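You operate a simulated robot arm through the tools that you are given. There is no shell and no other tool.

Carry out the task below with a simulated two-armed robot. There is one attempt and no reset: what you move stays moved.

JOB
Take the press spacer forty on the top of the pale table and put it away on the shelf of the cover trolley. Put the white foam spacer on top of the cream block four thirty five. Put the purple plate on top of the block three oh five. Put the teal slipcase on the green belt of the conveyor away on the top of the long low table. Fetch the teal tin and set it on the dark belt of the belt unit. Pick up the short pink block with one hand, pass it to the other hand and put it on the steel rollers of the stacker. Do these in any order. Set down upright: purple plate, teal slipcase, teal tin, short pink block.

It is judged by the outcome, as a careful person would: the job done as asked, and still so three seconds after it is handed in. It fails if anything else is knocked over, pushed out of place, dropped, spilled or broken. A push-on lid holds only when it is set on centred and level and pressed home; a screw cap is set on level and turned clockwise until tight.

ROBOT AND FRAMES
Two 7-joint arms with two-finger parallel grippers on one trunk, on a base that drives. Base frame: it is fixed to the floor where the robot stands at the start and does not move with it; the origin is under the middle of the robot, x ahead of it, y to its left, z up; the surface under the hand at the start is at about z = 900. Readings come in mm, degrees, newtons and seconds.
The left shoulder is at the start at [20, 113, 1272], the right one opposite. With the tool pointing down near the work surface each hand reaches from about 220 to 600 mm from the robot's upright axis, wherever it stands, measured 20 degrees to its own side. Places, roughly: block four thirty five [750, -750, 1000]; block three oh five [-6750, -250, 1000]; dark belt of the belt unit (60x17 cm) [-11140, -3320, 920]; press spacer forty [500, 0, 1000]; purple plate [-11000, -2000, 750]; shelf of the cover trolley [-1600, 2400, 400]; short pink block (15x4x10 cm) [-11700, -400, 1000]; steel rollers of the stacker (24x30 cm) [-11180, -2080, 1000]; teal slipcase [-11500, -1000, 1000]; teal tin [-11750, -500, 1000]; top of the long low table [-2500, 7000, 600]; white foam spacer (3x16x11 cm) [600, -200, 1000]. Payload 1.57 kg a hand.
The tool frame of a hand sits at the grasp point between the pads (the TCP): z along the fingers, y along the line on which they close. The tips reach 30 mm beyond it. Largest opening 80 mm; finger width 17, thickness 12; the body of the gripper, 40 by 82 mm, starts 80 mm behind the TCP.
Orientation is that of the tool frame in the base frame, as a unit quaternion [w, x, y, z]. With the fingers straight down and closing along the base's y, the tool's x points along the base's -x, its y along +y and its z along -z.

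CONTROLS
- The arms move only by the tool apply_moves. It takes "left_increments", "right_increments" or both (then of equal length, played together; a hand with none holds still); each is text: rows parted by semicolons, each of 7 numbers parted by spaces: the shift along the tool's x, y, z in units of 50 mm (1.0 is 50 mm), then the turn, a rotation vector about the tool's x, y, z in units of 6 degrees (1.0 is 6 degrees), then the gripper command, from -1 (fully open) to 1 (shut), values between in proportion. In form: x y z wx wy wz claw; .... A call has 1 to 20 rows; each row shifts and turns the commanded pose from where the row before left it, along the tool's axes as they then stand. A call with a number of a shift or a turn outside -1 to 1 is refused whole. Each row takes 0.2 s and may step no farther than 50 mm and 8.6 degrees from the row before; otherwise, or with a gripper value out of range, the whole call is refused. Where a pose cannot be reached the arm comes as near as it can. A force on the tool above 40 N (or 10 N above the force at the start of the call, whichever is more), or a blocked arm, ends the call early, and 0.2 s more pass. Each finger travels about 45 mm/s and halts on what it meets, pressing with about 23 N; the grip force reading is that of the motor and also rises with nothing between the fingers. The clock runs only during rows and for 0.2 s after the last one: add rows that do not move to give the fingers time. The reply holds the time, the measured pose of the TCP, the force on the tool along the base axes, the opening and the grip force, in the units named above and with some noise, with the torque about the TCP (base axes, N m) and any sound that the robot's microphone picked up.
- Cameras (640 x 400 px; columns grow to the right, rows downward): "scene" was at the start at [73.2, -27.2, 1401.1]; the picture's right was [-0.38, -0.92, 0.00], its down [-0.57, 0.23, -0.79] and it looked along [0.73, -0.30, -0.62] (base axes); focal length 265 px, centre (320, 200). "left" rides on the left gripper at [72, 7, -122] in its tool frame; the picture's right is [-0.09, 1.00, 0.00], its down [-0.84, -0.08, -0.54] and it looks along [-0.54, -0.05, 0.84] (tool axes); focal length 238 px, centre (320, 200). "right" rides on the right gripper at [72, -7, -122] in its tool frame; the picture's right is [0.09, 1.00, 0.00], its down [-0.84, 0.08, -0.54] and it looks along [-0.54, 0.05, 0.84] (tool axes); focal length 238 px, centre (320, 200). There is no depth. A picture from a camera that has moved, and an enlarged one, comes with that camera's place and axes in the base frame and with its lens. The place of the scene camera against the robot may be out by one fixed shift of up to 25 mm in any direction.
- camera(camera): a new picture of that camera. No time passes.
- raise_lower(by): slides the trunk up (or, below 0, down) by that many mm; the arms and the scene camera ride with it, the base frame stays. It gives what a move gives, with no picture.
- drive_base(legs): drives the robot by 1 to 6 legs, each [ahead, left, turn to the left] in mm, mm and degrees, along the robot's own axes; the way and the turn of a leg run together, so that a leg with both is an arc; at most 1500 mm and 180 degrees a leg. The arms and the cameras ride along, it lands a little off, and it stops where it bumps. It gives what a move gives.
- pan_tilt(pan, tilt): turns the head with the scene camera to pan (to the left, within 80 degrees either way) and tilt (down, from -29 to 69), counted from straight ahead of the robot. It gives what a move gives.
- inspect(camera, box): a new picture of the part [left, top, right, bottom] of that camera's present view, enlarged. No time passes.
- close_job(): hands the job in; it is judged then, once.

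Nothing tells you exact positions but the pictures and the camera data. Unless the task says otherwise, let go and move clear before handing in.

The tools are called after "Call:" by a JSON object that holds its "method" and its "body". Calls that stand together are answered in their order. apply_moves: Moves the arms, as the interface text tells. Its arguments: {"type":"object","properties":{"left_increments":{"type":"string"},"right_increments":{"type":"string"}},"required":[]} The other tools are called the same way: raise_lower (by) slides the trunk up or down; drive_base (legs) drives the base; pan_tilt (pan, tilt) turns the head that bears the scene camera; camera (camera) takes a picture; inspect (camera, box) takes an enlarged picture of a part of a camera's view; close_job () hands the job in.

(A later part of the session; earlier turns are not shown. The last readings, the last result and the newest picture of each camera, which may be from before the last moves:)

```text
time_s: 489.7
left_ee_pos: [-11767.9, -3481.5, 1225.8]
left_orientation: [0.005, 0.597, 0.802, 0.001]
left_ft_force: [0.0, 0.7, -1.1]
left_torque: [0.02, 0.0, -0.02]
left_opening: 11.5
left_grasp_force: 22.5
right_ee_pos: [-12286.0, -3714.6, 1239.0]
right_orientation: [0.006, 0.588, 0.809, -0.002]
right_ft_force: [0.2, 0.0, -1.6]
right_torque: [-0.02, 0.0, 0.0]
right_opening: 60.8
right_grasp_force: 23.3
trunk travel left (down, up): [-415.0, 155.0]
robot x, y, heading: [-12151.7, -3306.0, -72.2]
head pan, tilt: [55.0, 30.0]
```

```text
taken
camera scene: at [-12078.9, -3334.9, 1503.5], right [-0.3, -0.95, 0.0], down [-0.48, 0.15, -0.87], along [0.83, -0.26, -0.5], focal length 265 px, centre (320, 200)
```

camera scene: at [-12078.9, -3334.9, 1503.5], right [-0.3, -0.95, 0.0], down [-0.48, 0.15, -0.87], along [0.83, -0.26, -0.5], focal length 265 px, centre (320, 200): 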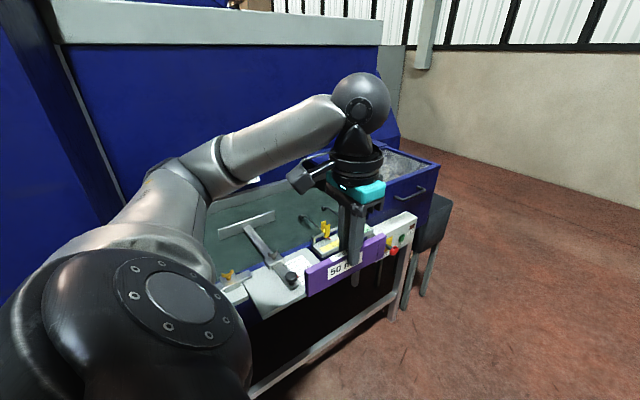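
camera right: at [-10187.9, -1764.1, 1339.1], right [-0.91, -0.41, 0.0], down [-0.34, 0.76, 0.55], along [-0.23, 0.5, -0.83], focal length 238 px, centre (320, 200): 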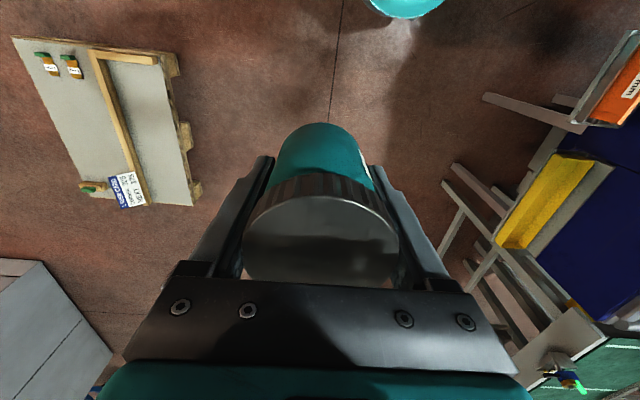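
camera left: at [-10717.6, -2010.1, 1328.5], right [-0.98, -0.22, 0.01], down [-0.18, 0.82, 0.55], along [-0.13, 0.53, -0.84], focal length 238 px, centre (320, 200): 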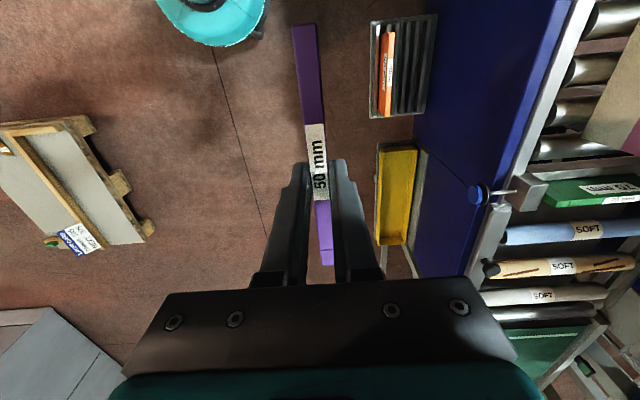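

The belt unit is right here on the left. I step away, move level with it and turn to face it from the back side.

Call:
{"method": "drive_base", "body": {"legs": [[0, -250, 0], [330, 0, 0], [0, 0, 91]]}}

Call:
{"method": "raise_lower", "body": {"by": 150}}

Call:
{"method": "pan_tilt", "body": {"pan": 0, "tilt": 30}}

Call:
{"method": "camera", "body": {"camera": "scene"}}

```text
time_s: 497.1
left_ee_pos: [-12090.8, -3317.8, 1225.2]
left_orientation: [0.003, -0.117, 0.993, 0.005]
left_ft_force: [0.4, 0.0, -0.9]
left_torque: [-0.01, 0.0, 0.0]
left_opening: 11.4
left_grasp_force: 23.1
right_ee_pos: [-11886.4, -3851.5, 1238.3]
right_orientation: [0.006, -0.129, 0.992, 0.002]
right_ft_force: [-0.6, 0.2, -1.9]
right_torque: [0.0, 0.02, -0.02]
right_opening: 60.8
right_grasp_force: 23.2
trunk travel left (down, up): [-415.0, 155.0]
robot x, y, heading: [-12290.1, -3695.0, 14.6]
head pan, tilt: [55.0, 30.0]
```

```text
time_s: 498.8
left_ee_pos: [-12089.6, -3319.6, 1375.3]
left_orientation: [0.003, -0.117, 0.993, 0.006]
left_ft_force: [0.2, 0.7, -1.0]
left_torque: [0.05, 0.0, -0.01]
left_opening: 11.5
left_grasp_force: 23.4
right_ee_pos: [-11887.3, -3850.4, 1388.7]
right_orientation: [0.006, -0.129, 0.992, 0.003]
right_ft_force: [-0.1, 0.1, -2.5]
right_torque: [0.0, -0.02, 0.02]
right_opening: 60.7
right_grasp_force: 23.1
trunk travel left (down, up): [-565.0, 5.0]
robot x, y, heading: [-12287.5, -3694.7, 14.5]
head pan, tilt: [55.0, 30.0]
```

```text
time_s: 500.0
left_ee_pos: [-12090.9, -3320.6, 1375.8]
left_orientation: [0.003, -0.117, 0.993, 0.005]
left_ft_force: [-0.5, -0.4, -1.3]
left_torque: [0.0, 0.02, 0.01]
left_opening: 11.6
left_grasp_force: 23.1
right_ee_pos: [-11887.1, -3852.2, 1387.4]
right_orientation: [0.006, -0.129, 0.992, 0.003]
right_ft_force: [-0.2, -0.1, -2.5]
right_torque: [0.02, 0.0, -0.01]
right_opening: 60.7
right_grasp_force: 22.7
trunk travel left (down, up): [-565.0, 5.0]
robot x, y, heading: [-12286.1, -3692.7, 14.5]
head pan, tilt: [0.0, 30.0]
```

```text
taken
camera scene: at [-12208.5, -3662.8, 1653.5], right [0.25, -0.97, 0.0], down [-0.48, -0.13, -0.87], along [0.84, 0.22, -0.5], focal length 265 px, centre (320, 200)
```

scene: 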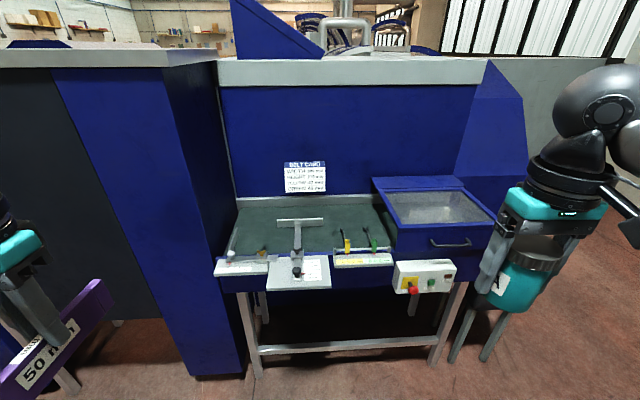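

Call:
{"method": "inspect", "body": {"camera": "scene", "box": [200, 140, 510, 310]}}

```text
2.06 times, centred on (355, 225) of scene
camera zoom: at [-12208.5, -3662.8, 1653.5], right [0.25, -0.97, 0.0], down [-0.48, -0.13, -0.87], along [0.84, 0.22, -0.5], focal length 547 px, centre (248, 148)
```

zoom: 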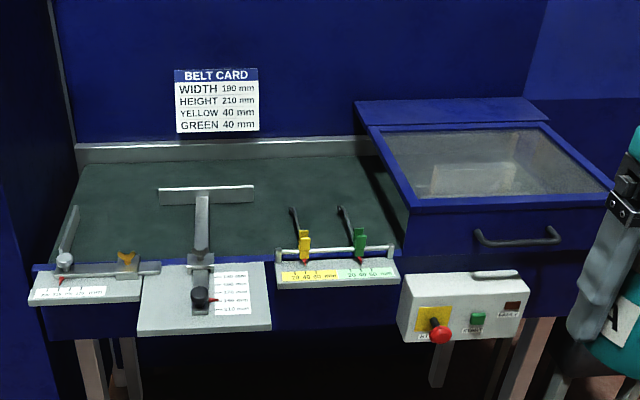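

The belt's free strip (60×17 cm) lies behind the T-shaped fence, at the back. I will set the tin on its right part, clear of fence and guides. I line up and approach carefully.

Call:
{"method": "drive_base", "body": {"legs": [[0, 0, 4.1], [0, -113, 0], [450, 0, 0]]}}

Call:
{"method": "pan_tilt", "body": {"pan": -5, "tilt": 50}}

Call:
{"method": "camera", "body": {"camera": "scene"}}

Call:
{"method": "camera", "body": {"camera": "right"}}

```text
time_s: 504.0
left_ee_pos: [-11657.4, -3272.0, 1377.2]
left_orientation: [0.001, -0.149, 0.989, 0.004]
left_ft_force: [-0.2, 0.0, -0.1]
left_torque: [-0.05, 0.04, 0.03]
left_opening: 11.3
left_grasp_force: 22.9
right_ee_pos: [-11420.0, -3789.1, 1387.6]
right_orientation: [0.005, -0.161, 0.987, 0.002]
right_ft_force: [0.2, 0.0, -2.0]
right_torque: [0.03, -0.01, 0.03]
right_opening: 60.8
right_grasp_force: 23.1
trunk travel left (down, up): [-565.0, 5.0]
robot x, y, heading: [-11831.7, -3657.5, 18.3]
head pan, tilt: [0.0, 30.0]
```

```text
time_s: 504.8
left_ee_pos: [-11658.4, -3271.9, 1376.0]
left_orientation: [0.002, -0.149, 0.989, 0.005]
left_ft_force: [-0.6, 0.4, -0.3]
left_torque: [-0.02, -0.02, -0.03]
left_opening: 11.5
left_grasp_force: 23.3
right_ee_pos: [-11421.7, -3790.0, 1388.5]
right_orientation: [0.006, -0.16, 0.987, 0.003]
right_ft_force: [-0.1, -0.2, -1.4]
right_torque: [-0.01, 0.01, -0.01]
right_opening: 60.6
right_grasp_force: 22.7
trunk travel left (down, up): [-565.0, 5.0]
robot x, y, heading: [-11835.0, -3658.6, 18.0]
head pan, tilt: [-5.0, 50.0]
```

```text
taken
camera scene: at [-11764.9, -3632.1, 1624.0], right [0.23, -0.97, 0.0], down [-0.75, -0.17, -0.64], along [0.63, 0.15, -0.77], focal length 265 px, centre (320, 200)
```

scene: 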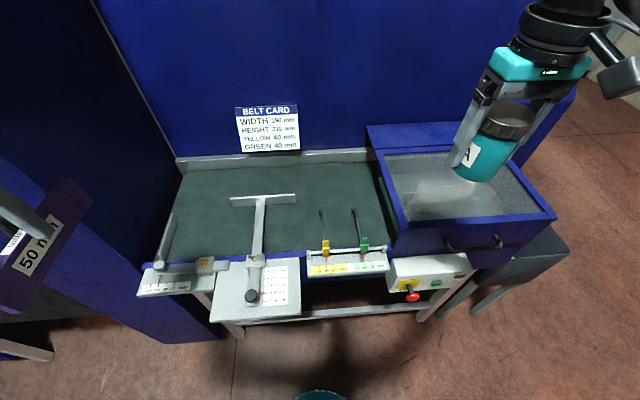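

```text
taken
camera right: at [-11488.1, -3819.3, 1509.1], right [-0.4, 0.91, 0.0], down [0.76, 0.34, 0.55], along [0.51, 0.22, -0.83], focal length 238 px, centre (320, 200)
```

right: 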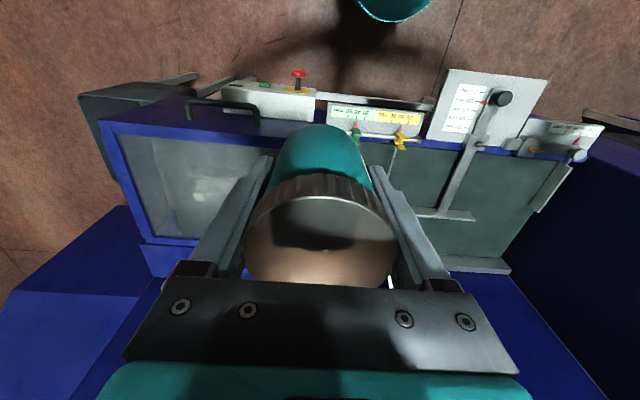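

The belt's back strip needs a long reach, so I turn the robot 20° to bring the right shoulder closer, then move up to the unit.

Call:
{"method": "drive_base", "body": {"legs": [[0, 0, 20.3], [130, -65, 0]]}}

Call:
{"method": "camera", "body": {"camera": "right"}}

Call:
{"method": "pan_tilt", "body": {"pan": -25, "tilt": 55}}

Call:
{"method": "camera", "body": {"camera": "scene"}}

```text
time_s: 507.3
left_ee_pos: [-11660.5, -3206.2, 1375.3]
left_orientation: [0.001, -0.321, 0.947, 0.005]
left_ft_force: [0.0, -0.7, -1.2]
left_torque: [0.0, -0.02, -0.01]
left_opening: 11.3
left_grasp_force: 22.5
right_ee_pos: [-11258.7, -3609.9, 1387.6]
right_orientation: [0.005, -0.332, 0.943, 0.003]
right_ft_force: [0.3, 0.2, -2.2]
right_torque: [0.03, 0.02, 0.01]
right_opening: 60.6
right_grasp_force: 23.2
trunk travel left (down, up): [-565.0, 5.0]
robot x, y, heading: [-11690.3, -3628.8, 38.4]
head pan, tilt: [-5.0, 50.0]
```

```text
taken
camera right: at [-11311.5, -3661.5, 1509.0], right [-0.7, 0.72, 0.0], down [0.6, 0.58, 0.55], along [0.4, 0.39, -0.83], focal length 238 px, centre (320, 200)
```

right: 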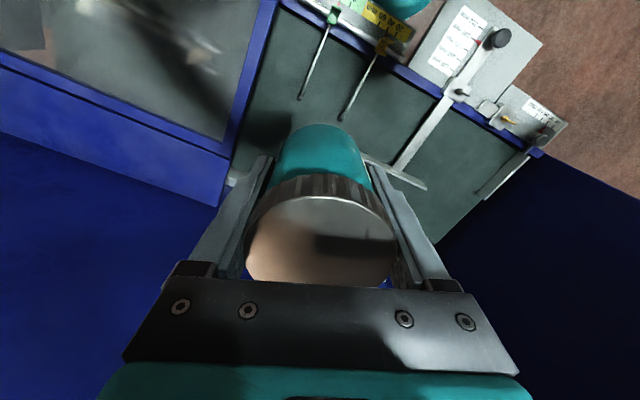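

```text
time_s: 508.1
left_ee_pos: [-11662.0, -3205.9, 1376.0]
left_orientation: [0.002, -0.321, 0.947, 0.005]
left_ft_force: [-0.5, 0.6, -1.2]
left_torque: [0.01, -0.03, 0.01]
left_opening: 11.4
left_grasp_force: 23.2
right_ee_pos: [-11260.9, -3610.6, 1389.8]
right_orientation: [0.005, -0.332, 0.943, 0.003]
right_ft_force: [-0.1, 0.0, -2.5]
right_torque: [-0.03, -0.03, 0.03]
right_opening: 60.6
right_grasp_force: 23.1
trunk travel left (down, up): [-565.0, 5.0]
robot x, y, heading: [-11693.2, -3631.7, 38.1]
head pan, tilt: [-25.0, 55.0]
```

```text
taken
camera scene: at [-11630.5, -3601.0, 1617.5], right [0.23, -0.97, 0.0], down [-0.8, -0.19, -0.57], along [0.56, 0.13, -0.82], focal length 265 px, centre (320, 200)
```

scene: 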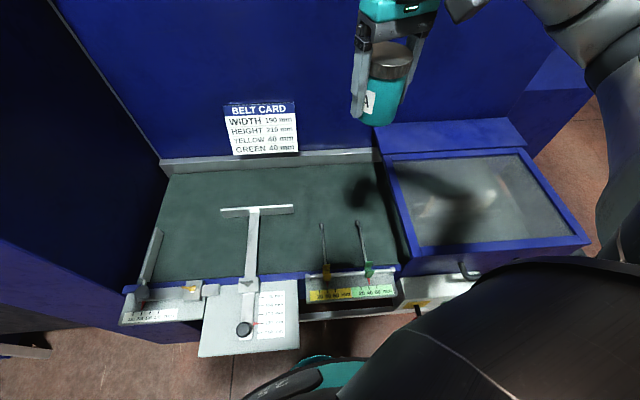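

Call:
{"method": "raise_lower", "body": {"by": -270}}

Call:
{"method": "apply_moves", "body": {"right_increments": "-0.78 -0.21 0 0 0 0 1; -0.78 -0.21 0 0 0 0 1; -0.78 -0.21 0 0 0 0 1; -0.78 -0.2 0 0 0 0 1; 0 0 0 0 0 0 1"}}

Call:
{"method": "camera", "body": {"camera": "scene"}}

Call:
{"method": "camera", "body": {"camera": "right"}}

Call:
{"method": "camera", "body": {"camera": "left"}}

```text
time_s: 510.8
left_ee_pos: [-11662.1, -3206.9, 1106.6]
left_orientation: [0.002, -0.321, 0.947, 0.006]
left_ft_force: [0.2, 0.4, -0.3]
left_torque: [0.01, -0.02, -0.04]
left_opening: 11.3
left_grasp_force: 23.0
right_ee_pos: [-11258.7, -3609.8, 1118.1]
right_orientation: [0.006, -0.332, 0.943, 0.004]
right_ft_force: [0.0, 0.4, -2.3]
right_torque: [0.0, -0.02, -0.01]
right_opening: 60.7
right_grasp_force: 23.0
trunk travel left (down, up): [-295.0, 275.0]
robot x, y, heading: [-11691.7, -3628.2, 38.4]
head pan, tilt: [-25.0, 55.0]
```

```text
time_s: 512.0
left_ee_pos: [-11660.9, -3207.0, 1106.8]
left_orientation: [0.002, -0.321, 0.947, 0.006]
left_ft_force: [0.6, 0.0, -1.2]
left_torque: [-0.03, 0.04, -0.01]
left_opening: 11.4
left_grasp_force: 22.6
right_ee_pos: [-11111.1, -3546.3, 1119.4]
right_orientation: [0.007, -0.332, 0.943, 0.003]
right_ft_force: [0.3, 0.5, -1.3]
right_torque: [0.02, 0.0, 0.01]
right_opening: 60.9
right_grasp_force: 22.8
trunk travel left (down, up): [-295.0, 275.0]
robot x, y, heading: [-11691.5, -3627.3, 38.4]
head pan, tilt: [-25.0, 55.0]
```

```text
taken
camera scene: at [-11630.0, -3601.4, 1347.4], right [0.23, -0.97, 0.0], down [-0.8, -0.19, -0.57], along [0.56, 0.13, -0.82], focal length 265 px, centre (320, 200)
```

scene: 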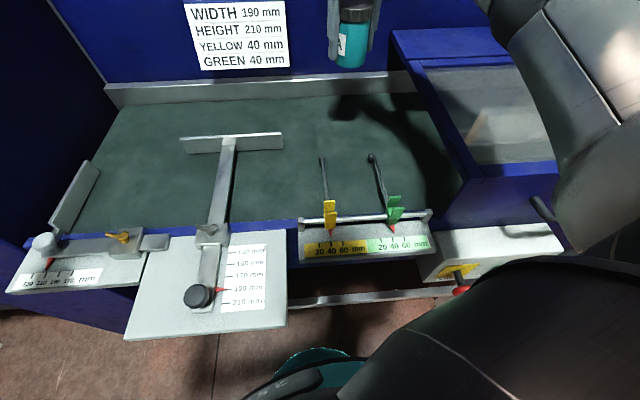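

```text
taken
camera right: at [-11163.6, -3596.2, 1240.8], right [-0.7, 0.72, 0.0], down [0.6, 0.58, 0.55], along [0.4, 0.39, -0.83], focal length 238 px, centre (320, 200)
```

right: 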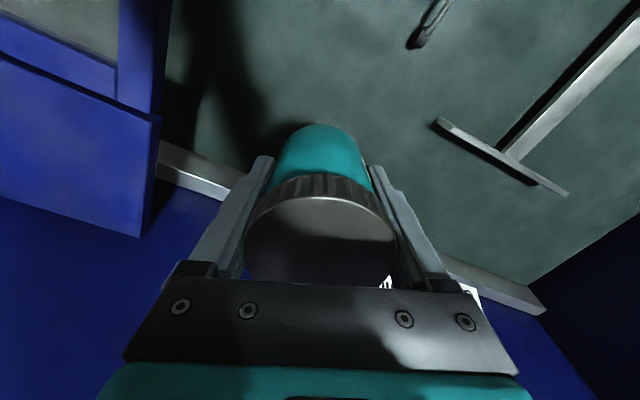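

```text
taken
camera left: at [-11722.1, -3246.4, 1228.7], right [-0.53, 0.85, 0.01], down [0.71, 0.44, 0.55], along [0.46, 0.3, -0.84], focal length 238 px, centre (320, 200)
```

left: 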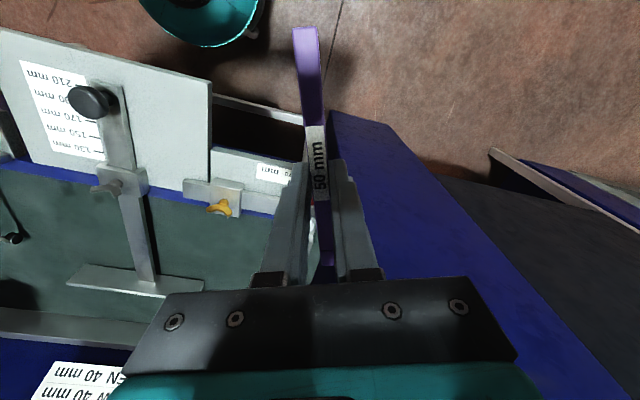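

The tin is over the belt strip (n≈-11664, e≈182), clear of fence, rods and rail. I lower it.

Call:
{"method": "apply_moves", "body": {"right_increments": "0 0 0.6 0 0 0 1; 0 0 0.6 0 0 0 1; 0 0 0.6 0 0 0 1; 0 0 0.6 0 0 0 1; 0 0 0.2 0 0 0 1; 0 0 0 0 0 0 1"}}

Call:
{"method": "camera", "body": {"camera": "scene"}}

```text
time_s: 513.4
left_ee_pos: [-11662.5, -3206.7, 1106.7]
left_orientation: [0.002, -0.32, 0.947, 0.004]
left_ft_force: [0.7, 0.5, -0.5]
left_torque: [0.01, 0.02, 0.01]
left_opening: 11.4
left_grasp_force: 22.6
right_ee_pos: [-11111.1, -3545.2, 989.5]
right_orientation: [0.006, -0.332, 0.943, 0.004]
right_ft_force: [-0.1, 0.0, -1.8]
right_torque: [0.04, 0.01, 0.02]
right_opening: 60.9
right_grasp_force: 22.6
trunk travel left (down, up): [-295.0, 275.0]
robot x, y, heading: [-11693.4, -3628.1, 38.5]
head pan, tilt: [-25.0, 55.0]
```

```text
taken
camera scene: at [-11629.9, -3601.0, 1347.4], right [0.23, -0.97, 0.0], down [-0.8, -0.19, -0.57], along [0.56, 0.13, -0.82], focal length 265 px, centre (320, 200)
```

scene: 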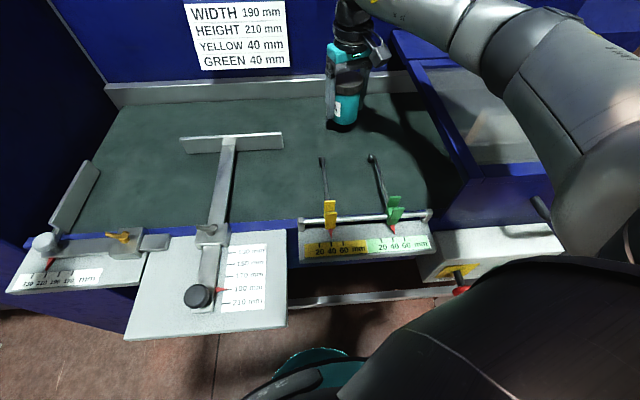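

Call:
{"method": "apply_moves", "body": {"right_increments": "0 0 0.1 0 0 0 1; 0 0 0.1 0 0 0 1; 0 0 0.1 0 0 0 1; 0 0 0.06 0 0 0 1; 0 0 0.06 0 0 0 1; 0 0 0 0 0 0 1"}}

```text
time_s: 514.8
left_ee_pos: [-11661.1, -3206.4, 1106.2]
left_orientation: [0.001, -0.321, 0.947, 0.005]
left_ft_force: [-0.7, 0.6, -1.6]
left_torque: [-0.01, 0.0, -0.03]
left_opening: 11.2
left_grasp_force: 23.2
right_ee_pos: [-11112.0, -3543.5, 969.1]
right_orientation: [0.005, -0.332, 0.943, 0.003]
right_ft_force: [0.1, 0.3, -1.4]
right_torque: [-0.02, 0.02, 0.01]
right_opening: 60.9
right_grasp_force: 23.2
trunk travel left (down, up): [-295.0, 275.0]
robot x, y, heading: [-11691.7, -3630.4, 38.4]
head pan, tilt: [-25.0, 55.0]
```

Call:
{"method": "apply_moves", "body": {"right_increments": "0 0 0.06 0 0 0 1; 0 0 0.06 0 0 0 1; 0 0 0.06 0 0 0 1; 0 0 0 0 0 0 1"}}

```text
time_s: 515.8
left_ee_pos: [-11662.4, -3206.5, 1105.9]
left_orientation: [0.001, -0.32, 0.947, 0.005]
left_ft_force: [-0.2, 0.5, -0.8]
left_torque: [-0.02, -0.01, 0.02]
left_opening: 11.6
left_grasp_force: 22.4
right_ee_pos: [-11111.3, -3544.3, 959.3]
right_orientation: [0.006, -0.332, 0.943, 0.004]
right_ft_force: [0.4, 1.6, 1.2]
right_torque: [-0.08, 0.01, -0.04]
right_opening: 60.3
right_grasp_force: 22.5
trunk travel left (down, up): [-295.0, 275.0]
robot x, y, heading: [-11693.8, -3630.2, 38.5]
head pan, tilt: [-25.0, 55.0]
```

Call:
{"method": "apply_moves", "body": {"right_increments": "0 0 0.04 0 0 0 1; 0 0 0 0 0 0 1"}}

```text
time_s: 516.4
left_ee_pos: [-11661.8, -3206.3, 1107.0]
left_orientation: [0.002, -0.32, 0.947, 0.005]
left_ft_force: [0.1, -1.0, -1.6]
left_torque: [0.01, -0.03, -0.02]
left_opening: 11.5
left_grasp_force: 22.7
right_ee_pos: [-11111.7, -3543.9, 959.4]
right_orientation: [0.008, -0.331, 0.944, 0.005]
right_ft_force: [2.6, 1.1, 9.1]
right_torque: [-0.28, 0.1, 0.04]
right_opening: 60.8
right_grasp_force: 23.3
trunk travel left (down, up): [-295.0, 275.0]
robot x, y, heading: [-11690.2, -3633.3, 38.4]
head pan, tilt: [-25.0, 55.0]
```

The tin stands on the belt (contact about 11 N). I release slowly and rise.

Call:
{"method": "apply_moves", "body": {"right_increments": "0 0 -0.02 0 0 0 0.2; 0 0 0 0 0 0 -0.6; 0 0 0 0 0 0 -1; 0 0 0 0 0 0 -1; 0 0 0 0 0 0 -1; 0 0 0 0 0 0 -1"}}

Call:
{"method": "camera", "body": {"camera": "right"}}

```text
time_s: 517.8
left_ee_pos: [-11661.6, -3205.7, 1106.8]
left_orientation: [0.001, -0.32, 0.947, 0.004]
left_ft_force: [0.3, -0.6, -0.9]
left_torque: [-0.01, 0.02, -0.01]
left_opening: 11.2
left_grasp_force: 23.1
right_ee_pos: [-11111.1, -3544.3, 959.0]
right_orientation: [0.005, -0.332, 0.943, 0.004]
right_ft_force: [0.4, -0.3, 0.5]
right_torque: [-0.01, 0.0, -0.01]
right_opening: 80.2
right_grasp_force: 0.0
trunk travel left (down, up): [-295.0, 275.0]
robot x, y, heading: [-11692.3, -3630.1, 38.4]
head pan, tilt: [-25.0, 55.0]
```

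```text
taken
camera right: at [-11162.6, -3595.0, 1080.0], right [-0.7, 0.72, 0.0], down [0.6, 0.58, 0.55], along [0.4, 0.39, -0.83], focal length 238 px, centre (320, 200)
```

right: 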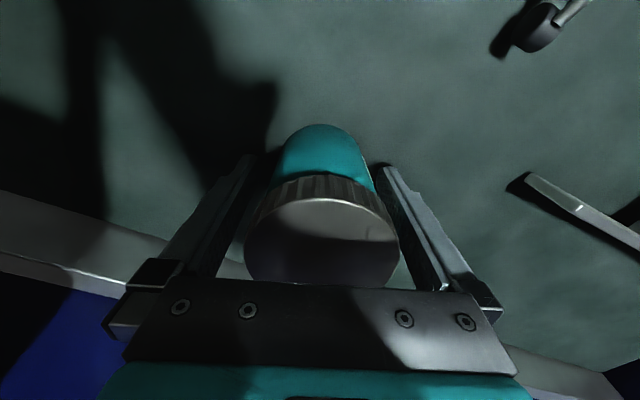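

Call:
{"method": "apply_moves", "body": {"right_increments": "0 0 -0.3 0 0 0 -1; 0 0 -0.6 0 0 0 -1; 0 0 -0.8 0 0 0 -1; 0 0 -0.9 0 0 0 -1; 0 0 -0.9 0 0 0 -1; 0.8 0 0 0 0 0 -1; 0.8 0 0 0 0 0 -1; 0.8 0 0 0 0 0 -1; 0 0 0 0 0 0 -1"}}

Call:
{"method": "camera", "body": {"camera": "scene"}}

Call:
{"method": "camera", "body": {"camera": "right"}}

```text
time_s: 519.8
left_ee_pos: [-11660.9, -3205.3, 1106.8]
left_orientation: [0.001, -0.32, 0.947, 0.005]
left_ft_force: [-0.6, -0.5, -1.5]
left_torque: [0.01, 0.01, 0.0]
left_opening: 11.4
left_grasp_force: 22.9
right_ee_pos: [-11204.2, -3619.9, 1133.3]
right_orientation: [0.005, -0.331, 0.944, 0.003]
right_ft_force: [-1.0, -0.3, 0.0]
right_torque: [-0.05, 0.01, 0.03]
right_opening: 79.8
right_grasp_force: 0.0
trunk travel left (down, up): [-295.0, 275.0]
robot x, y, heading: [-11694.3, -3629.0, 38.4]
head pan, tilt: [-25.0, 55.0]
```

```text
taken
camera scene: at [-11630.0, -3600.7, 1347.4], right [0.23, -0.97, 0.0], down [-0.8, -0.19, -0.57], along [0.56, 0.13, -0.82], focal length 265 px, centre (320, 200)
```

scene: 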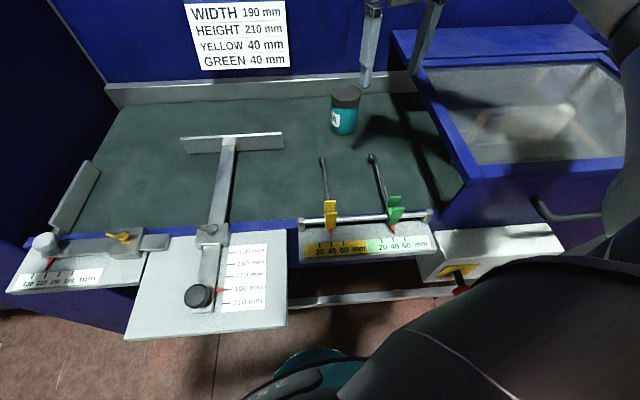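

```text
taken
camera right: at [-11256.1, -3671.6, 1254.8], right [-0.69, 0.72, 0.0], down [0.6, 0.58, 0.55], along [0.4, 0.38, -0.83], focal length 238 px, centre (320, 200)
```

right: 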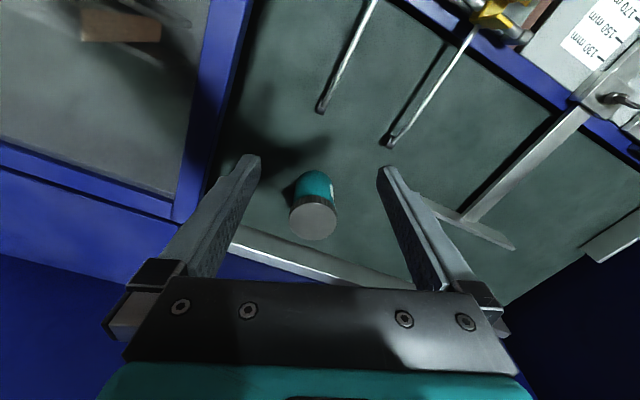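

The tin stands upright on the belt. I raise up, back off and go back around to the front of the line for the slipcase, with the plate still in the left hand.

Call:
{"method": "raise_lower", "body": {"by": 130}}

Call:
{"method": "drive_base", "body": {"legs": [[-310, 113, 0], [0, 0, 70.2]]}}

Call:
{"method": "pan_tilt", "body": {"pan": 0, "tilt": 15}}

Call:
{"method": "camera", "body": {"camera": "scene"}}

Call:
{"method": "camera", "body": {"camera": "left"}}

```text
time_s: 521.4
left_ee_pos: [-11660.4, -3206.1, 1235.9]
left_orientation: [0.001, -0.32, 0.947, 0.005]
left_ft_force: [-0.6, -0.6, -1.3]
left_torque: [0.0, 0.0, -0.04]
left_opening: 11.3
left_grasp_force: 22.7
right_ee_pos: [-11203.8, -3621.0, 1262.8]
right_orientation: [0.005, -0.331, 0.943, 0.005]
right_ft_force: [0.4, -0.4, 0.1]
right_torque: [-0.02, 0.0, 0.0]
right_opening: 79.7
right_grasp_force: 0.1
trunk travel left (down, up): [-425.0, 145.0]
robot x, y, heading: [-11690.3, -3629.4, 38.4]
head pan, tilt: [-25.0, 55.0]
```

```text
time_s: 526.8
left_ee_pos: [-12399.7, -3589.6, 1236.0]
left_orientation: [0.001, 0.826, -0.564, -0.005]
left_ft_force: [-0.9, 0.7, -1.4]
left_torque: [0.02, 0.02, 0.0]
left_opening: 11.4
left_grasp_force: 22.9
right_ee_pos: [-11875.8, -3266.0, 1264.0]
right_orientation: [-0.002, 0.832, -0.555, -0.006]
right_ft_force: [0.2, 0.8, -0.4]
right_torque: [0.01, 0.01, 0.02]
right_opening: 80.0
right_grasp_force: 0.0
trunk travel left (down, up): [-425.0, 145.0]
robot x, y, heading: [-12004.3, -3734.5, 112.2]
head pan, tilt: [-25.0, 55.0]
```

```text
time_s: 527.8
left_ee_pos: [-12399.7, -3588.5, 1236.5]
left_orientation: [0.003, 0.825, -0.565, -0.004]
left_ft_force: [-0.6, 0.4, -1.9]
left_torque: [-0.01, -0.03, 0.01]
left_opening: 11.4
left_grasp_force: 23.5
right_ee_pos: [-11875.4, -3265.5, 1262.9]
right_orientation: [-0.002, 0.832, -0.555, -0.006]
right_ft_force: [1.0, 0.1, 1.0]
right_torque: [0.01, 0.04, 0.0]
right_opening: 80.1
right_grasp_force: 0.1
trunk travel left (down, up): [-425.0, 145.0]
robot x, y, heading: [-12005.6, -3735.0, 112.1]
head pan, tilt: [0.0, 15.0]
```

```text
taken
camera scene: at [-12058.3, -3634.4, 1537.6], right [0.93, 0.38, 0.0], down [0.1, -0.24, -0.97], along [-0.36, 0.89, -0.26], focal length 265 px, centre (320, 200)
```

scene: 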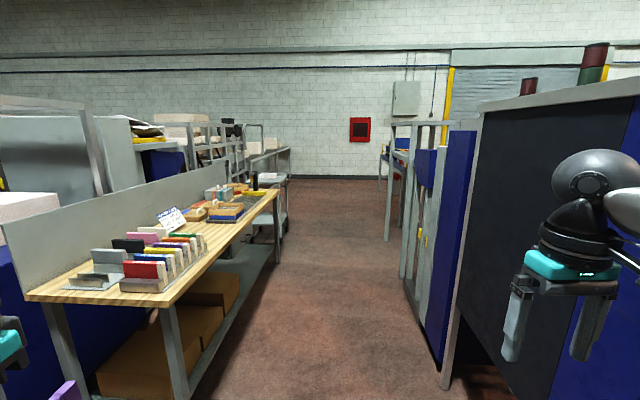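

```text
taken
camera left: at [-12378.7, -3658.6, 1358.6], right [-0.96, -0.27, 0.01], down [-0.22, 0.81, 0.55], along [-0.16, 0.52, -0.84], focal length 238 px, centre (320, 200)
```

left: 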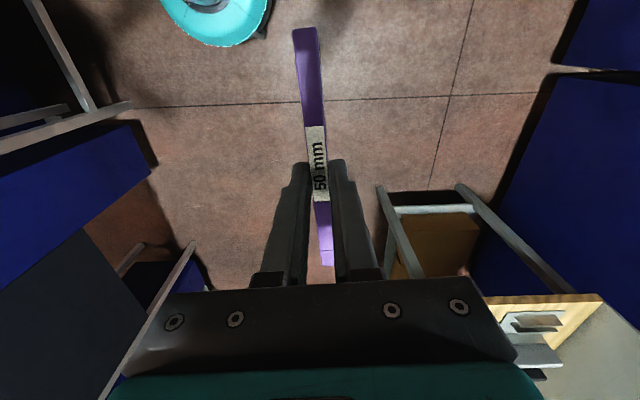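

Call:
{"method": "drive_base", "body": {"legs": [[0, 0, -3.5], [1500, 0, 0], [1500, 0, 0], [1500, 0, 0]]}}

Call:
{"method": "camera", "body": {"camera": "scene"}}

```text
time_s: 549.9
left_ee_pos: [-13820.3, 730.4, 1235.9]
left_orientation: [0.002, 0.807, -0.591, -0.004]
left_ft_force: [-0.4, -0.3, -0.6]
left_torque: [0.01, 0.0, 0.01]
left_opening: 11.4
left_grasp_force: 22.5
right_ee_pos: [-13275.7, 1018.4, 1264.0]
right_orientation: [-0.002, 0.814, -0.582, -0.006]
right_ft_force: [-0.9, 0.0, 0.2]
right_torque: [0.02, 0.0, 0.05]
right_opening: 80.0
right_grasp_force: 0.1
trunk travel left (down, up): [-425.0, 145.0]
robot x, y, heading: [-13431.1, 559.4, 108.7]
head pan, tilt: [0.0, 15.0]
```

```text
taken
camera scene: at [-13483.1, 661.1, 1537.7], right [0.95, 0.32, 0.0], down [0.08, -0.25, -0.97], along [-0.31, 0.92, -0.26], focal length 265 px, centre (320, 200)
```

scene: 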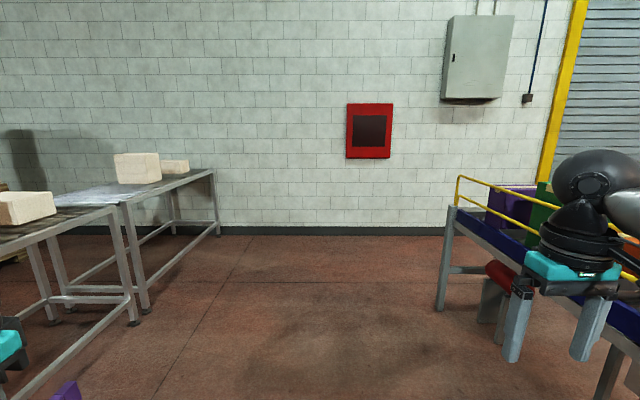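

Call:
{"method": "drive_base", "body": {"legs": [[1500, 0, 0], [1500, 0, 0], [100, 0, 0], [0, 0, -90]]}}

Call:
{"method": "camera", "body": {"camera": "scene"}}

```text
time_s: 569.2
left_ee_pos: [-14232.3, 3991.4, 1235.8]
left_orientation: [0.002, -0.158, 0.987, 0.005]
left_ft_force: [0.0, -0.1, -0.3]
left_torque: [0.0, 0.02, -0.05]
left_opening: 11.4
left_grasp_force: 22.9
right_ee_pos: [-13935.3, 3449.8, 1264.1]
right_orientation: [0.006, -0.17, 0.985, 0.003]
right_ft_force: [0.3, 0.1, -0.2]
right_torque: [-0.03, -0.02, 0.01]
right_opening: 79.8
right_grasp_force: 0.0
trunk travel left (down, up): [-425.0, 145.0]
robot x, y, heading: [-14399.5, 3605.3, 19.2]
head pan, tilt: [0.0, 15.0]
```

```text
taken
camera scene: at [-14318.0, 3641.7, 1537.7], right [0.33, -0.94, 0.0], down [-0.24, -0.09, -0.97], along [0.91, 0.32, -0.26], focal length 265 px, centre (320, 200)
```

scene: 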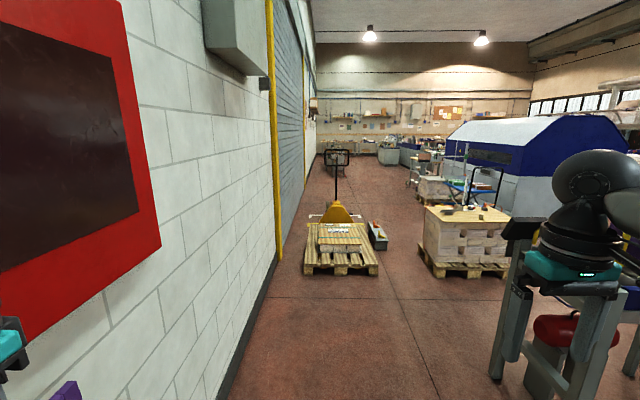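

Call:
{"method": "drive_base", "body": {"legs": [[1500, 0, 0], [550, 0, 0], [0, 0, -90.5]]}}

Call:
{"method": "pan_tilt", "body": {"pan": 0, "tilt": 20}}

Call:
{"method": "camera", "body": {"camera": "scene"}}

```text
time_s: 579.5
left_ee_pos: [-12309.6, 4699.6, 1240.2]
left_orientation: [0.003, -0.18, 0.984, 0.011]
left_ft_force: [0.5, 0.4, -0.5]
left_torque: [0.0, 0.01, -0.01]
left_opening: 11.4
left_grasp_force: 22.8
right_ee_pos: [-11992.0, 4168.5, 1261.4]
right_orientation: [0.006, -0.189, 0.982, 0.007]
right_ft_force: [0.7, -0.4, -0.3]
right_torque: [-0.03, -0.03, 0.01]
right_opening: 79.9
right_grasp_force: 0.1
trunk travel left (down, up): [-425.0, 145.0]
robot x, y, heading: [-12461.1, 4316.1, 21.3]
head pan, tilt: [0.0, 15.0]
stopped in leg 2: the robot was blocked; the commanded pose is now the measured one
```

```text
time_s: 580.2
left_ee_pos: [-12309.7, 4699.1, 1241.2]
left_orientation: [0.003, -0.178, 0.984, 0.011]
left_ft_force: [0.4, 0.5, -0.3]
left_torque: [-0.03, -0.03, 0.0]
left_opening: 11.1
left_grasp_force: 23.0
right_ee_pos: [-11990.3, 4169.8, 1261.9]
right_orientation: [0.007, -0.189, 0.982, 0.007]
right_ft_force: [0.1, 0.4, -1.0]
right_torque: [0.01, 0.0, 0.03]
right_opening: 79.9
right_grasp_force: 0.0
trunk travel left (down, up): [-425.0, 145.0]
robot x, y, heading: [-12460.0, 4315.4, 21.7]
head pan, tilt: [0.0, 20.0]
```

```text
taken
camera scene: at [-12381.0, 4343.3, 1529.9], right [0.37, -0.93, -0.01], down [-0.32, -0.12, -0.94], along [0.87, 0.35, -0.34], focal length 265 px, centre (320, 200)
```

scene: 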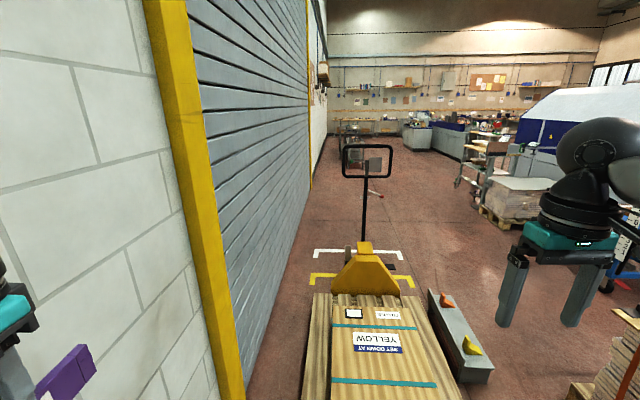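

The robot was blocked, probably the left elbow against the yellow pillar. I back up, move away from the wall and straighten.

Call:
{"method": "drive_base", "body": {"legs": [[-120, 0, 0]]}}

Call:
{"method": "pan_tilt", "body": {"pan": 55, "tilt": 15}}

Call:
{"method": "camera", "body": {"camera": "scene"}}

Call:
{"method": "camera", "body": {"camera": "left"}}

```text
time_s: 581.4
left_ee_pos: [-12420.2, 4663.1, 1238.7]
left_orientation: [0.003, -0.179, 0.984, 0.008]
left_ft_force: [-0.2, 0.3, -0.9]
left_torque: [0.0, 0.0, 0.02]
left_opening: 11.4
left_grasp_force: 23.0
right_ee_pos: [-12103.9, 4131.7, 1263.0]
right_orientation: [0.007, -0.19, 0.982, 0.005]
right_ft_force: [-0.3, -0.9, -0.1]
right_torque: [-0.03, -0.02, 0.0]
right_opening: 80.1
right_grasp_force: 0.1
trunk travel left (down, up): [-425.0, 145.0]
robot x, y, heading: [-12570.6, 4269.9, 21.4]
head pan, tilt: [0.0, 20.0]
```

```text
time_s: 582.6
left_ee_pos: [-12420.5, 4662.4, 1238.2]
left_orientation: [0.003, -0.179, 0.984, 0.008]
left_ft_force: [0.0, 0.0, -1.6]
left_torque: [-0.01, -0.02, -0.01]
left_opening: 11.6
left_grasp_force: 22.9
right_ee_pos: [-12101.4, 4132.5, 1263.7]
right_orientation: [0.007, -0.189, 0.982, 0.005]
right_ft_force: [0.1, 0.2, 0.3]
right_torque: [-0.03, 0.0, -0.03]
right_opening: 79.8
right_grasp_force: 0.1
trunk travel left (down, up): [-425.0, 145.0]
robot x, y, heading: [-12573.6, 4272.6, 21.5]
head pan, tilt: [55.0, 15.0]
```

```text
taken
camera scene: at [-12557.1, 4364.6, 1538.1], right [0.97, -0.23, 0.0], down [-0.06, -0.25, -0.97], along [0.23, 0.94, -0.25], focal length 265 px, centre (320, 200)
```

scene: 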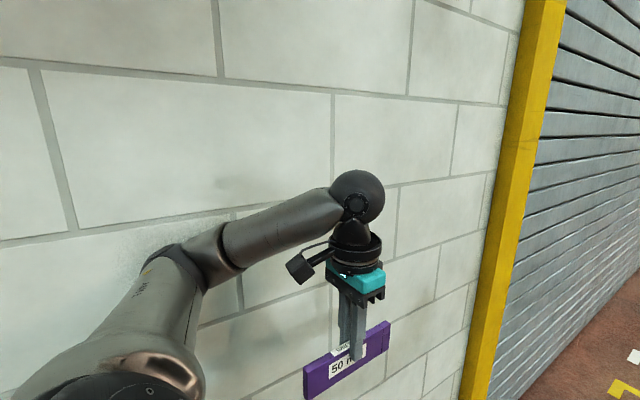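

```text
taken
camera left: at [-12489.9, 4641.9, 1360.9], right [-0.27, 0.96, 0.02], down [0.81, 0.21, 0.55], along [0.52, 0.16, -0.84], focal length 238 px, centre (320, 200)
```

left: 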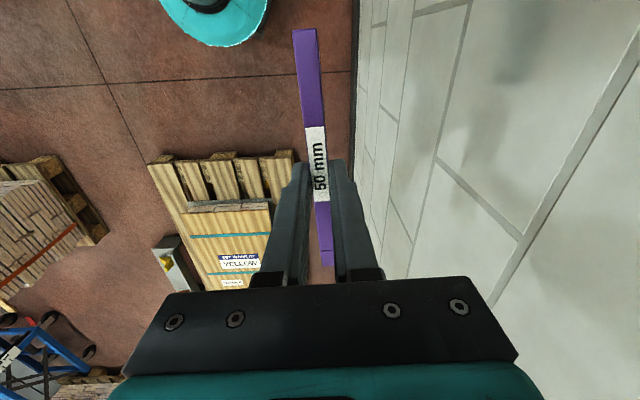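

Call:
{"method": "drive_base", "body": {"legs": [[0, -350, 0], [0, 0, -93]]}}

Call:
{"method": "pan_tilt", "body": {"pan": 0, "tilt": 20}}

Call:
{"method": "camera", "body": {"camera": "scene"}}

Call:
{"method": "camera", "body": {"camera": "left"}}

```text
time_s: 588.8
left_ee_pos: [-12042.1, 3790.8, 1235.9]
left_orientation: [0.005, 0.567, 0.824, 0.004]
left_ft_force: [-0.5, -1.1, -0.5]
left_torque: [0.02, 0.0, 0.02]
left_opening: 11.5
left_grasp_force: 22.9
right_ee_pos: [-12571.0, 3469.9, 1263.6]
right_orientation: [0.006, 0.558, 0.83, -0.003]
right_ft_force: [0.3, -0.6, -0.2]
right_torque: [0.0, -0.06, 0.01]
right_opening: 80.2
right_grasp_force: 0.0
trunk travel left (down, up): [-425.0, 145.0]
robot x, y, heading: [-12439.8, 3940.3, -68.2]
head pan, tilt: [55.0, 15.0]
```

```text
time_s: 590.0
left_ee_pos: [-12043.5, 3791.2, 1235.7]
left_orientation: [0.005, 0.566, 0.825, 0.003]
left_ft_force: [-0.5, -0.7, -1.0]
left_torque: [0.0, 0.03, 0.01]
left_opening: 11.4
left_grasp_force: 22.6
right_ee_pos: [-12570.1, 3470.1, 1264.8]
right_orientation: [0.006, 0.559, 0.829, -0.003]
right_ft_force: [0.3, 0.5, 0.4]
right_torque: [0.03, 0.02, 0.02]
right_opening: 80.2
right_grasp_force: 0.0
trunk travel left (down, up): [-425.0, 145.0]
robot x, y, heading: [-12437.9, 3938.5, -68.1]
head pan, tilt: [0.0, 20.0]
```

```text
taken
camera scene: at [-12417.8, 3849.8, 1529.5], right [-0.93, -0.37, 0.0], down [-0.13, 0.32, -0.94], along [0.35, -0.87, -0.34], focal length 265 px, centre (320, 200)
```

scene: 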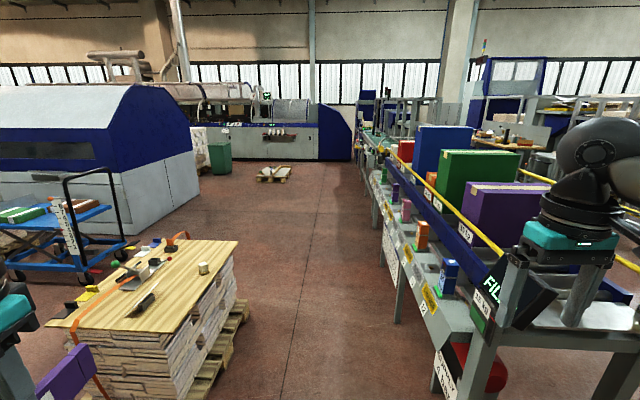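

```text
taken
camera left: at [-12062.4, 3861.1, 1359.0], right [0.96, 0.27, 0.01], down [0.22, -0.81, 0.55], along [0.16, -0.52, -0.84], focal length 238 px, centre (320, 200)
```

left: 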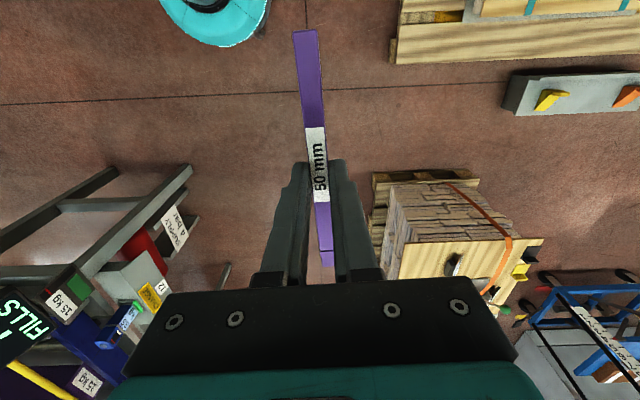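

Call:
{"method": "drive_base", "body": {"legs": [[0, 120, -3.3], [1500, 0, 0], [1500, 0, 0], [500, 0, 0]]}}

Call:
{"method": "pan_tilt", "body": {"pan": -30, "tilt": 25}}

Call:
{"method": "camera", "body": {"camera": "scene"}}

```text
time_s: 607.9
left_ee_pos: [-10864.4, 458.8, 1236.8]
left_orientation: [0.005, 0.599, 0.801, 0.003]
left_ft_force: [0.6, -0.1, -0.7]
left_torque: [-0.01, 0.0, -0.03]
left_opening: 11.4
left_grasp_force: 23.3
right_ee_pos: [-11416.7, 180.9, 1262.9]
right_orientation: [0.006, 0.591, 0.807, -0.003]
right_ft_force: [0.7, -0.5, 0.5]
right_torque: [0.0, 0.02, -0.02]
right_opening: 79.9
right_grasp_force: 0.1
trunk travel left (down, up): [-425.0, 145.0]
robot x, y, heading: [-11246.6, 644.3, -72.5]
head pan, tilt: [0.0, 20.0]
```

```text
time_s: 608.9
left_ee_pos: [-10864.3, 459.3, 1235.5]
left_orientation: [0.005, 0.599, 0.801, 0.003]
left_ft_force: [0.0, -0.2, -1.0]
left_torque: [0.03, 0.0, 0.04]
left_opening: 11.5
left_grasp_force: 22.7
right_ee_pos: [-11417.4, 181.0, 1263.0]
right_orientation: [0.005, 0.59, 0.807, -0.003]
right_ft_force: [-0.2, 0.2, 0.1]
right_torque: [-0.03, -0.05, 0.0]
right_opening: 79.8
right_grasp_force: 0.0
trunk travel left (down, up): [-425.0, 145.0]
robot x, y, heading: [-11249.2, 639.4, -72.9]
head pan, tilt: [-30.0, 25.0]
```

```text
taken
camera scene: at [-11283.3, 544.9, 1521.4], right [-0.98, 0.22, 0.0], down [0.09, 0.41, -0.91], along [-0.2, -0.88, -0.42], focal length 265 px, centre (320, 200)
```

scene: 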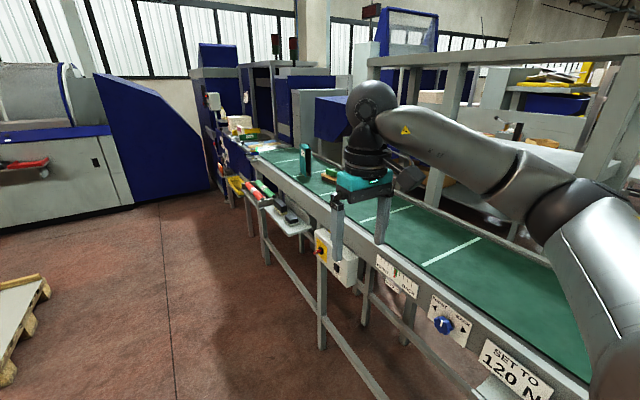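

Call:
{"method": "inspect", "body": {"camera": "scene", "box": [270, 120, 350, 200]}}

```text
5.00 times, centred on (310, 160) of scene
camera zoom: at [-11283.3, 544.9, 1521.4], right [-0.98, 0.22, 0.0], down [0.09, 0.41, -0.91], along [-0.2, -0.88, -0.42], focal length 1324 px, centre (370, 400)
```

zoom: 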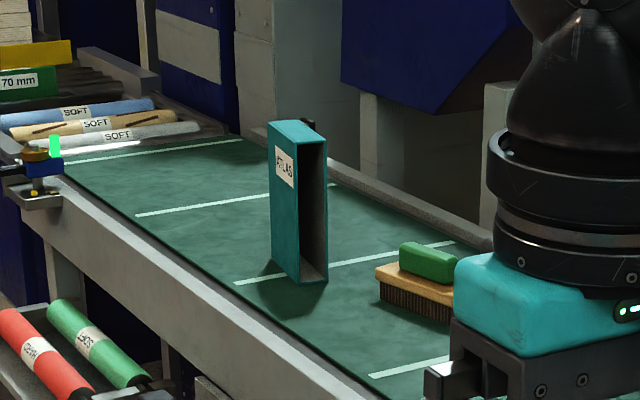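

The slipcase stands upright on the belt, opening toward me, its narrow thickness across the belt. I drive along and step in so the right hand can take it.

Call:
{"method": "drive_base", "body": {"legs": [[0, 0, 1.5], [1000, 0, 0], [0, -265, 0]]}}

Call:
{"method": "pan_tilt", "body": {"pan": -45, "tilt": 40}}

Call:
{"method": "camera", "body": {"camera": "scene"}}

Call:
{"method": "camera", "body": {"camera": "right"}}

```text
time_s: 615.9
left_ee_pos: [-10798.9, -582.2, 1237.3]
left_orientation: [0.005, 0.6, 0.8, 0.003]
left_ft_force: [0.2, -0.2, -1.5]
left_torque: [0.01, -0.05, -0.01]
left_opening: 11.4
left_grasp_force: 23.3
right_ee_pos: [-11351.3, -860.7, 1264.2]
right_orientation: [0.006, 0.591, 0.807, -0.002]
right_ft_force: [0.5, -1.2, 0.3]
right_torque: [0.02, -0.03, 0.0]
right_opening: 80.1
right_grasp_force: 0.1
trunk travel left (down, up): [-425.0, 145.0]
robot x, y, heading: [-11183.5, -401.4, -72.8]
head pan, tilt: [-30.0, 25.0]
```

```text
time_s: 616.7
left_ee_pos: [-10798.1, -582.2, 1236.7]
left_orientation: [0.005, 0.6, 0.8, 0.003]
left_ft_force: [-0.4, 0.6, -0.7]
left_torque: [-0.02, -0.03, 0.0]
left_opening: 11.4
left_grasp_force: 23.3
right_ee_pos: [-11349.9, -859.9, 1265.0]
right_orientation: [0.006, 0.591, 0.806, -0.003]
right_ft_force: [0.7, -0.5, -0.2]
right_torque: [-0.02, 0.04, 0.03]
right_opening: 80.3
right_grasp_force: 0.1
trunk travel left (down, up): [-425.0, 145.0]
robot x, y, heading: [-11181.7, -399.6, -73.0]
head pan, tilt: [-45.0, 40.0]
```

```text
taken
camera scene: at [-11235.2, -481.2, 1498.2], right [-0.88, 0.47, 0.0], down [0.3, 0.57, -0.77], along [-0.36, -0.68, -0.64], focal length 265 px, centre (320, 200)
```

scene: 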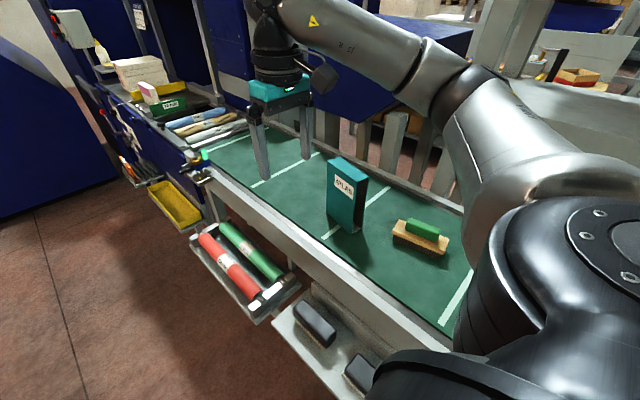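

```text
taken
camera right: at [-11378.5, -791.0, 1384.8], right [0.92, 0.39, 0.0], down [0.32, -0.77, 0.55], along [0.21, -0.51, -0.83], focal length 238 px, centre (320, 200)
```

right: 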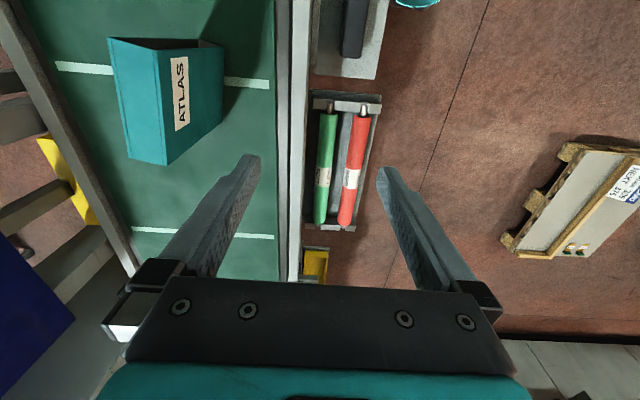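

Call:
{"method": "inspect", "body": {"camera": "right", "box": [80, 10, 260, 190]}}

Call:
{"method": "inspect", "body": {"camera": "scene", "box": [300, 130, 400, 250]}}

```text
2.22 times, centred on (170, 100) of right
camera zoom: at [-11378.5, -791.0, 1384.8], right [0.92, 0.39, 0.0], down [0.32, -0.77, 0.55], along [0.21, -0.51, -0.83], focal length 530 px, centre (653, 422)
```

zoom: 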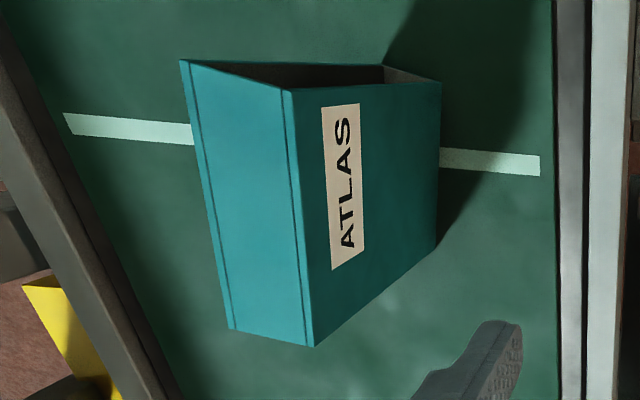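

```text
3.33 times, centred on (350, 190) of scene
camera zoom: at [-11235.2, -481.2, 1498.2], right [-0.88, 0.47, 0.0], down [0.3, 0.57, -0.77], along [-0.36, -0.68, -0.64], focal length 883 px, centre (220, 233)
```

zoom: 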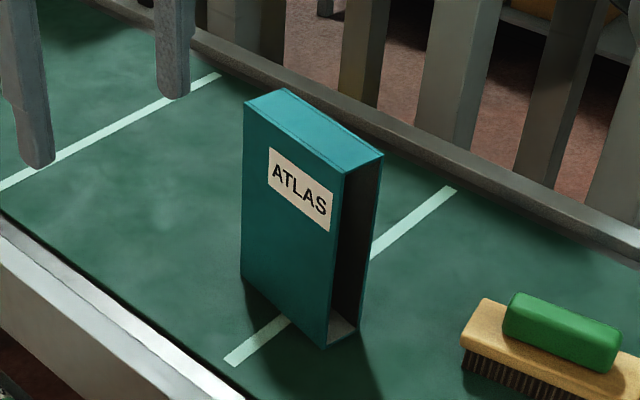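

The slipcase is 165 mm tall and 36 mm thick, centred near (-11510, -904), turned about 10°. I bring the right hand over it and turn to match.

Call:
{"method": "apply_moves", "body": {"right_increments": "0.03 -0.83 0 0 0 0 -1; 0.03 -0.83 0 0 0 0 -1; 0.03 -0.83 0 0 0 0.785 -1; 0.04 -0.82 0 0 0 0.785 -1; 0 0 0 0 0 0 -1"}}

Call:
{"method": "camera", "body": {"camera": "right"}}

```text
time_s: 617.9
left_ee_pos: [-10797.5, -580.8, 1237.3]
left_orientation: [0.005, 0.6, 0.8, 0.003]
left_ft_force: [-0.1, 0.6, -1.2]
left_torque: [0.0, 0.02, -0.02]
left_opening: 11.4
left_grasp_force: 23.0
right_ee_pos: [-11511.4, -901.7, 1264.3]
right_orientation: [0.007, 0.656, 0.755, -0.003]
right_ft_force: [-0.8, 1.1, 0.3]
right_torque: [0.0, 0.0, 0.02]
right_opening: 80.2
right_grasp_force: 0.1
trunk travel left (down, up): [-425.0, 145.0]
robot x, y, heading: [-11184.8, -400.4, -72.8]
head pan, tilt: [-45.0, 40.0]
```

```text
taken
camera right: at [-11529.1, -828.6, 1385.9], right [0.97, 0.23, 0.0], down [0.19, -0.81, 0.55], along [0.13, -0.54, -0.83], focal length 238 px, centre (320, 200)
```

right: 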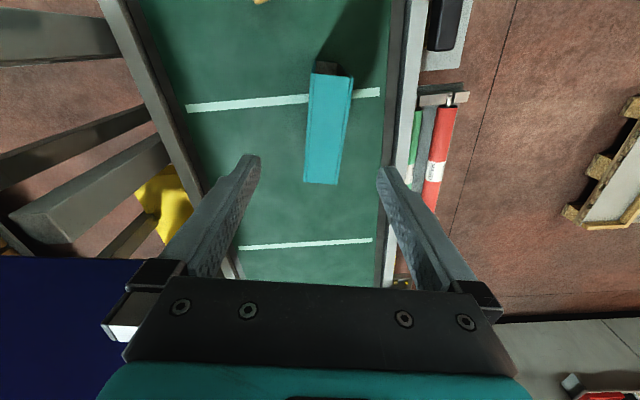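

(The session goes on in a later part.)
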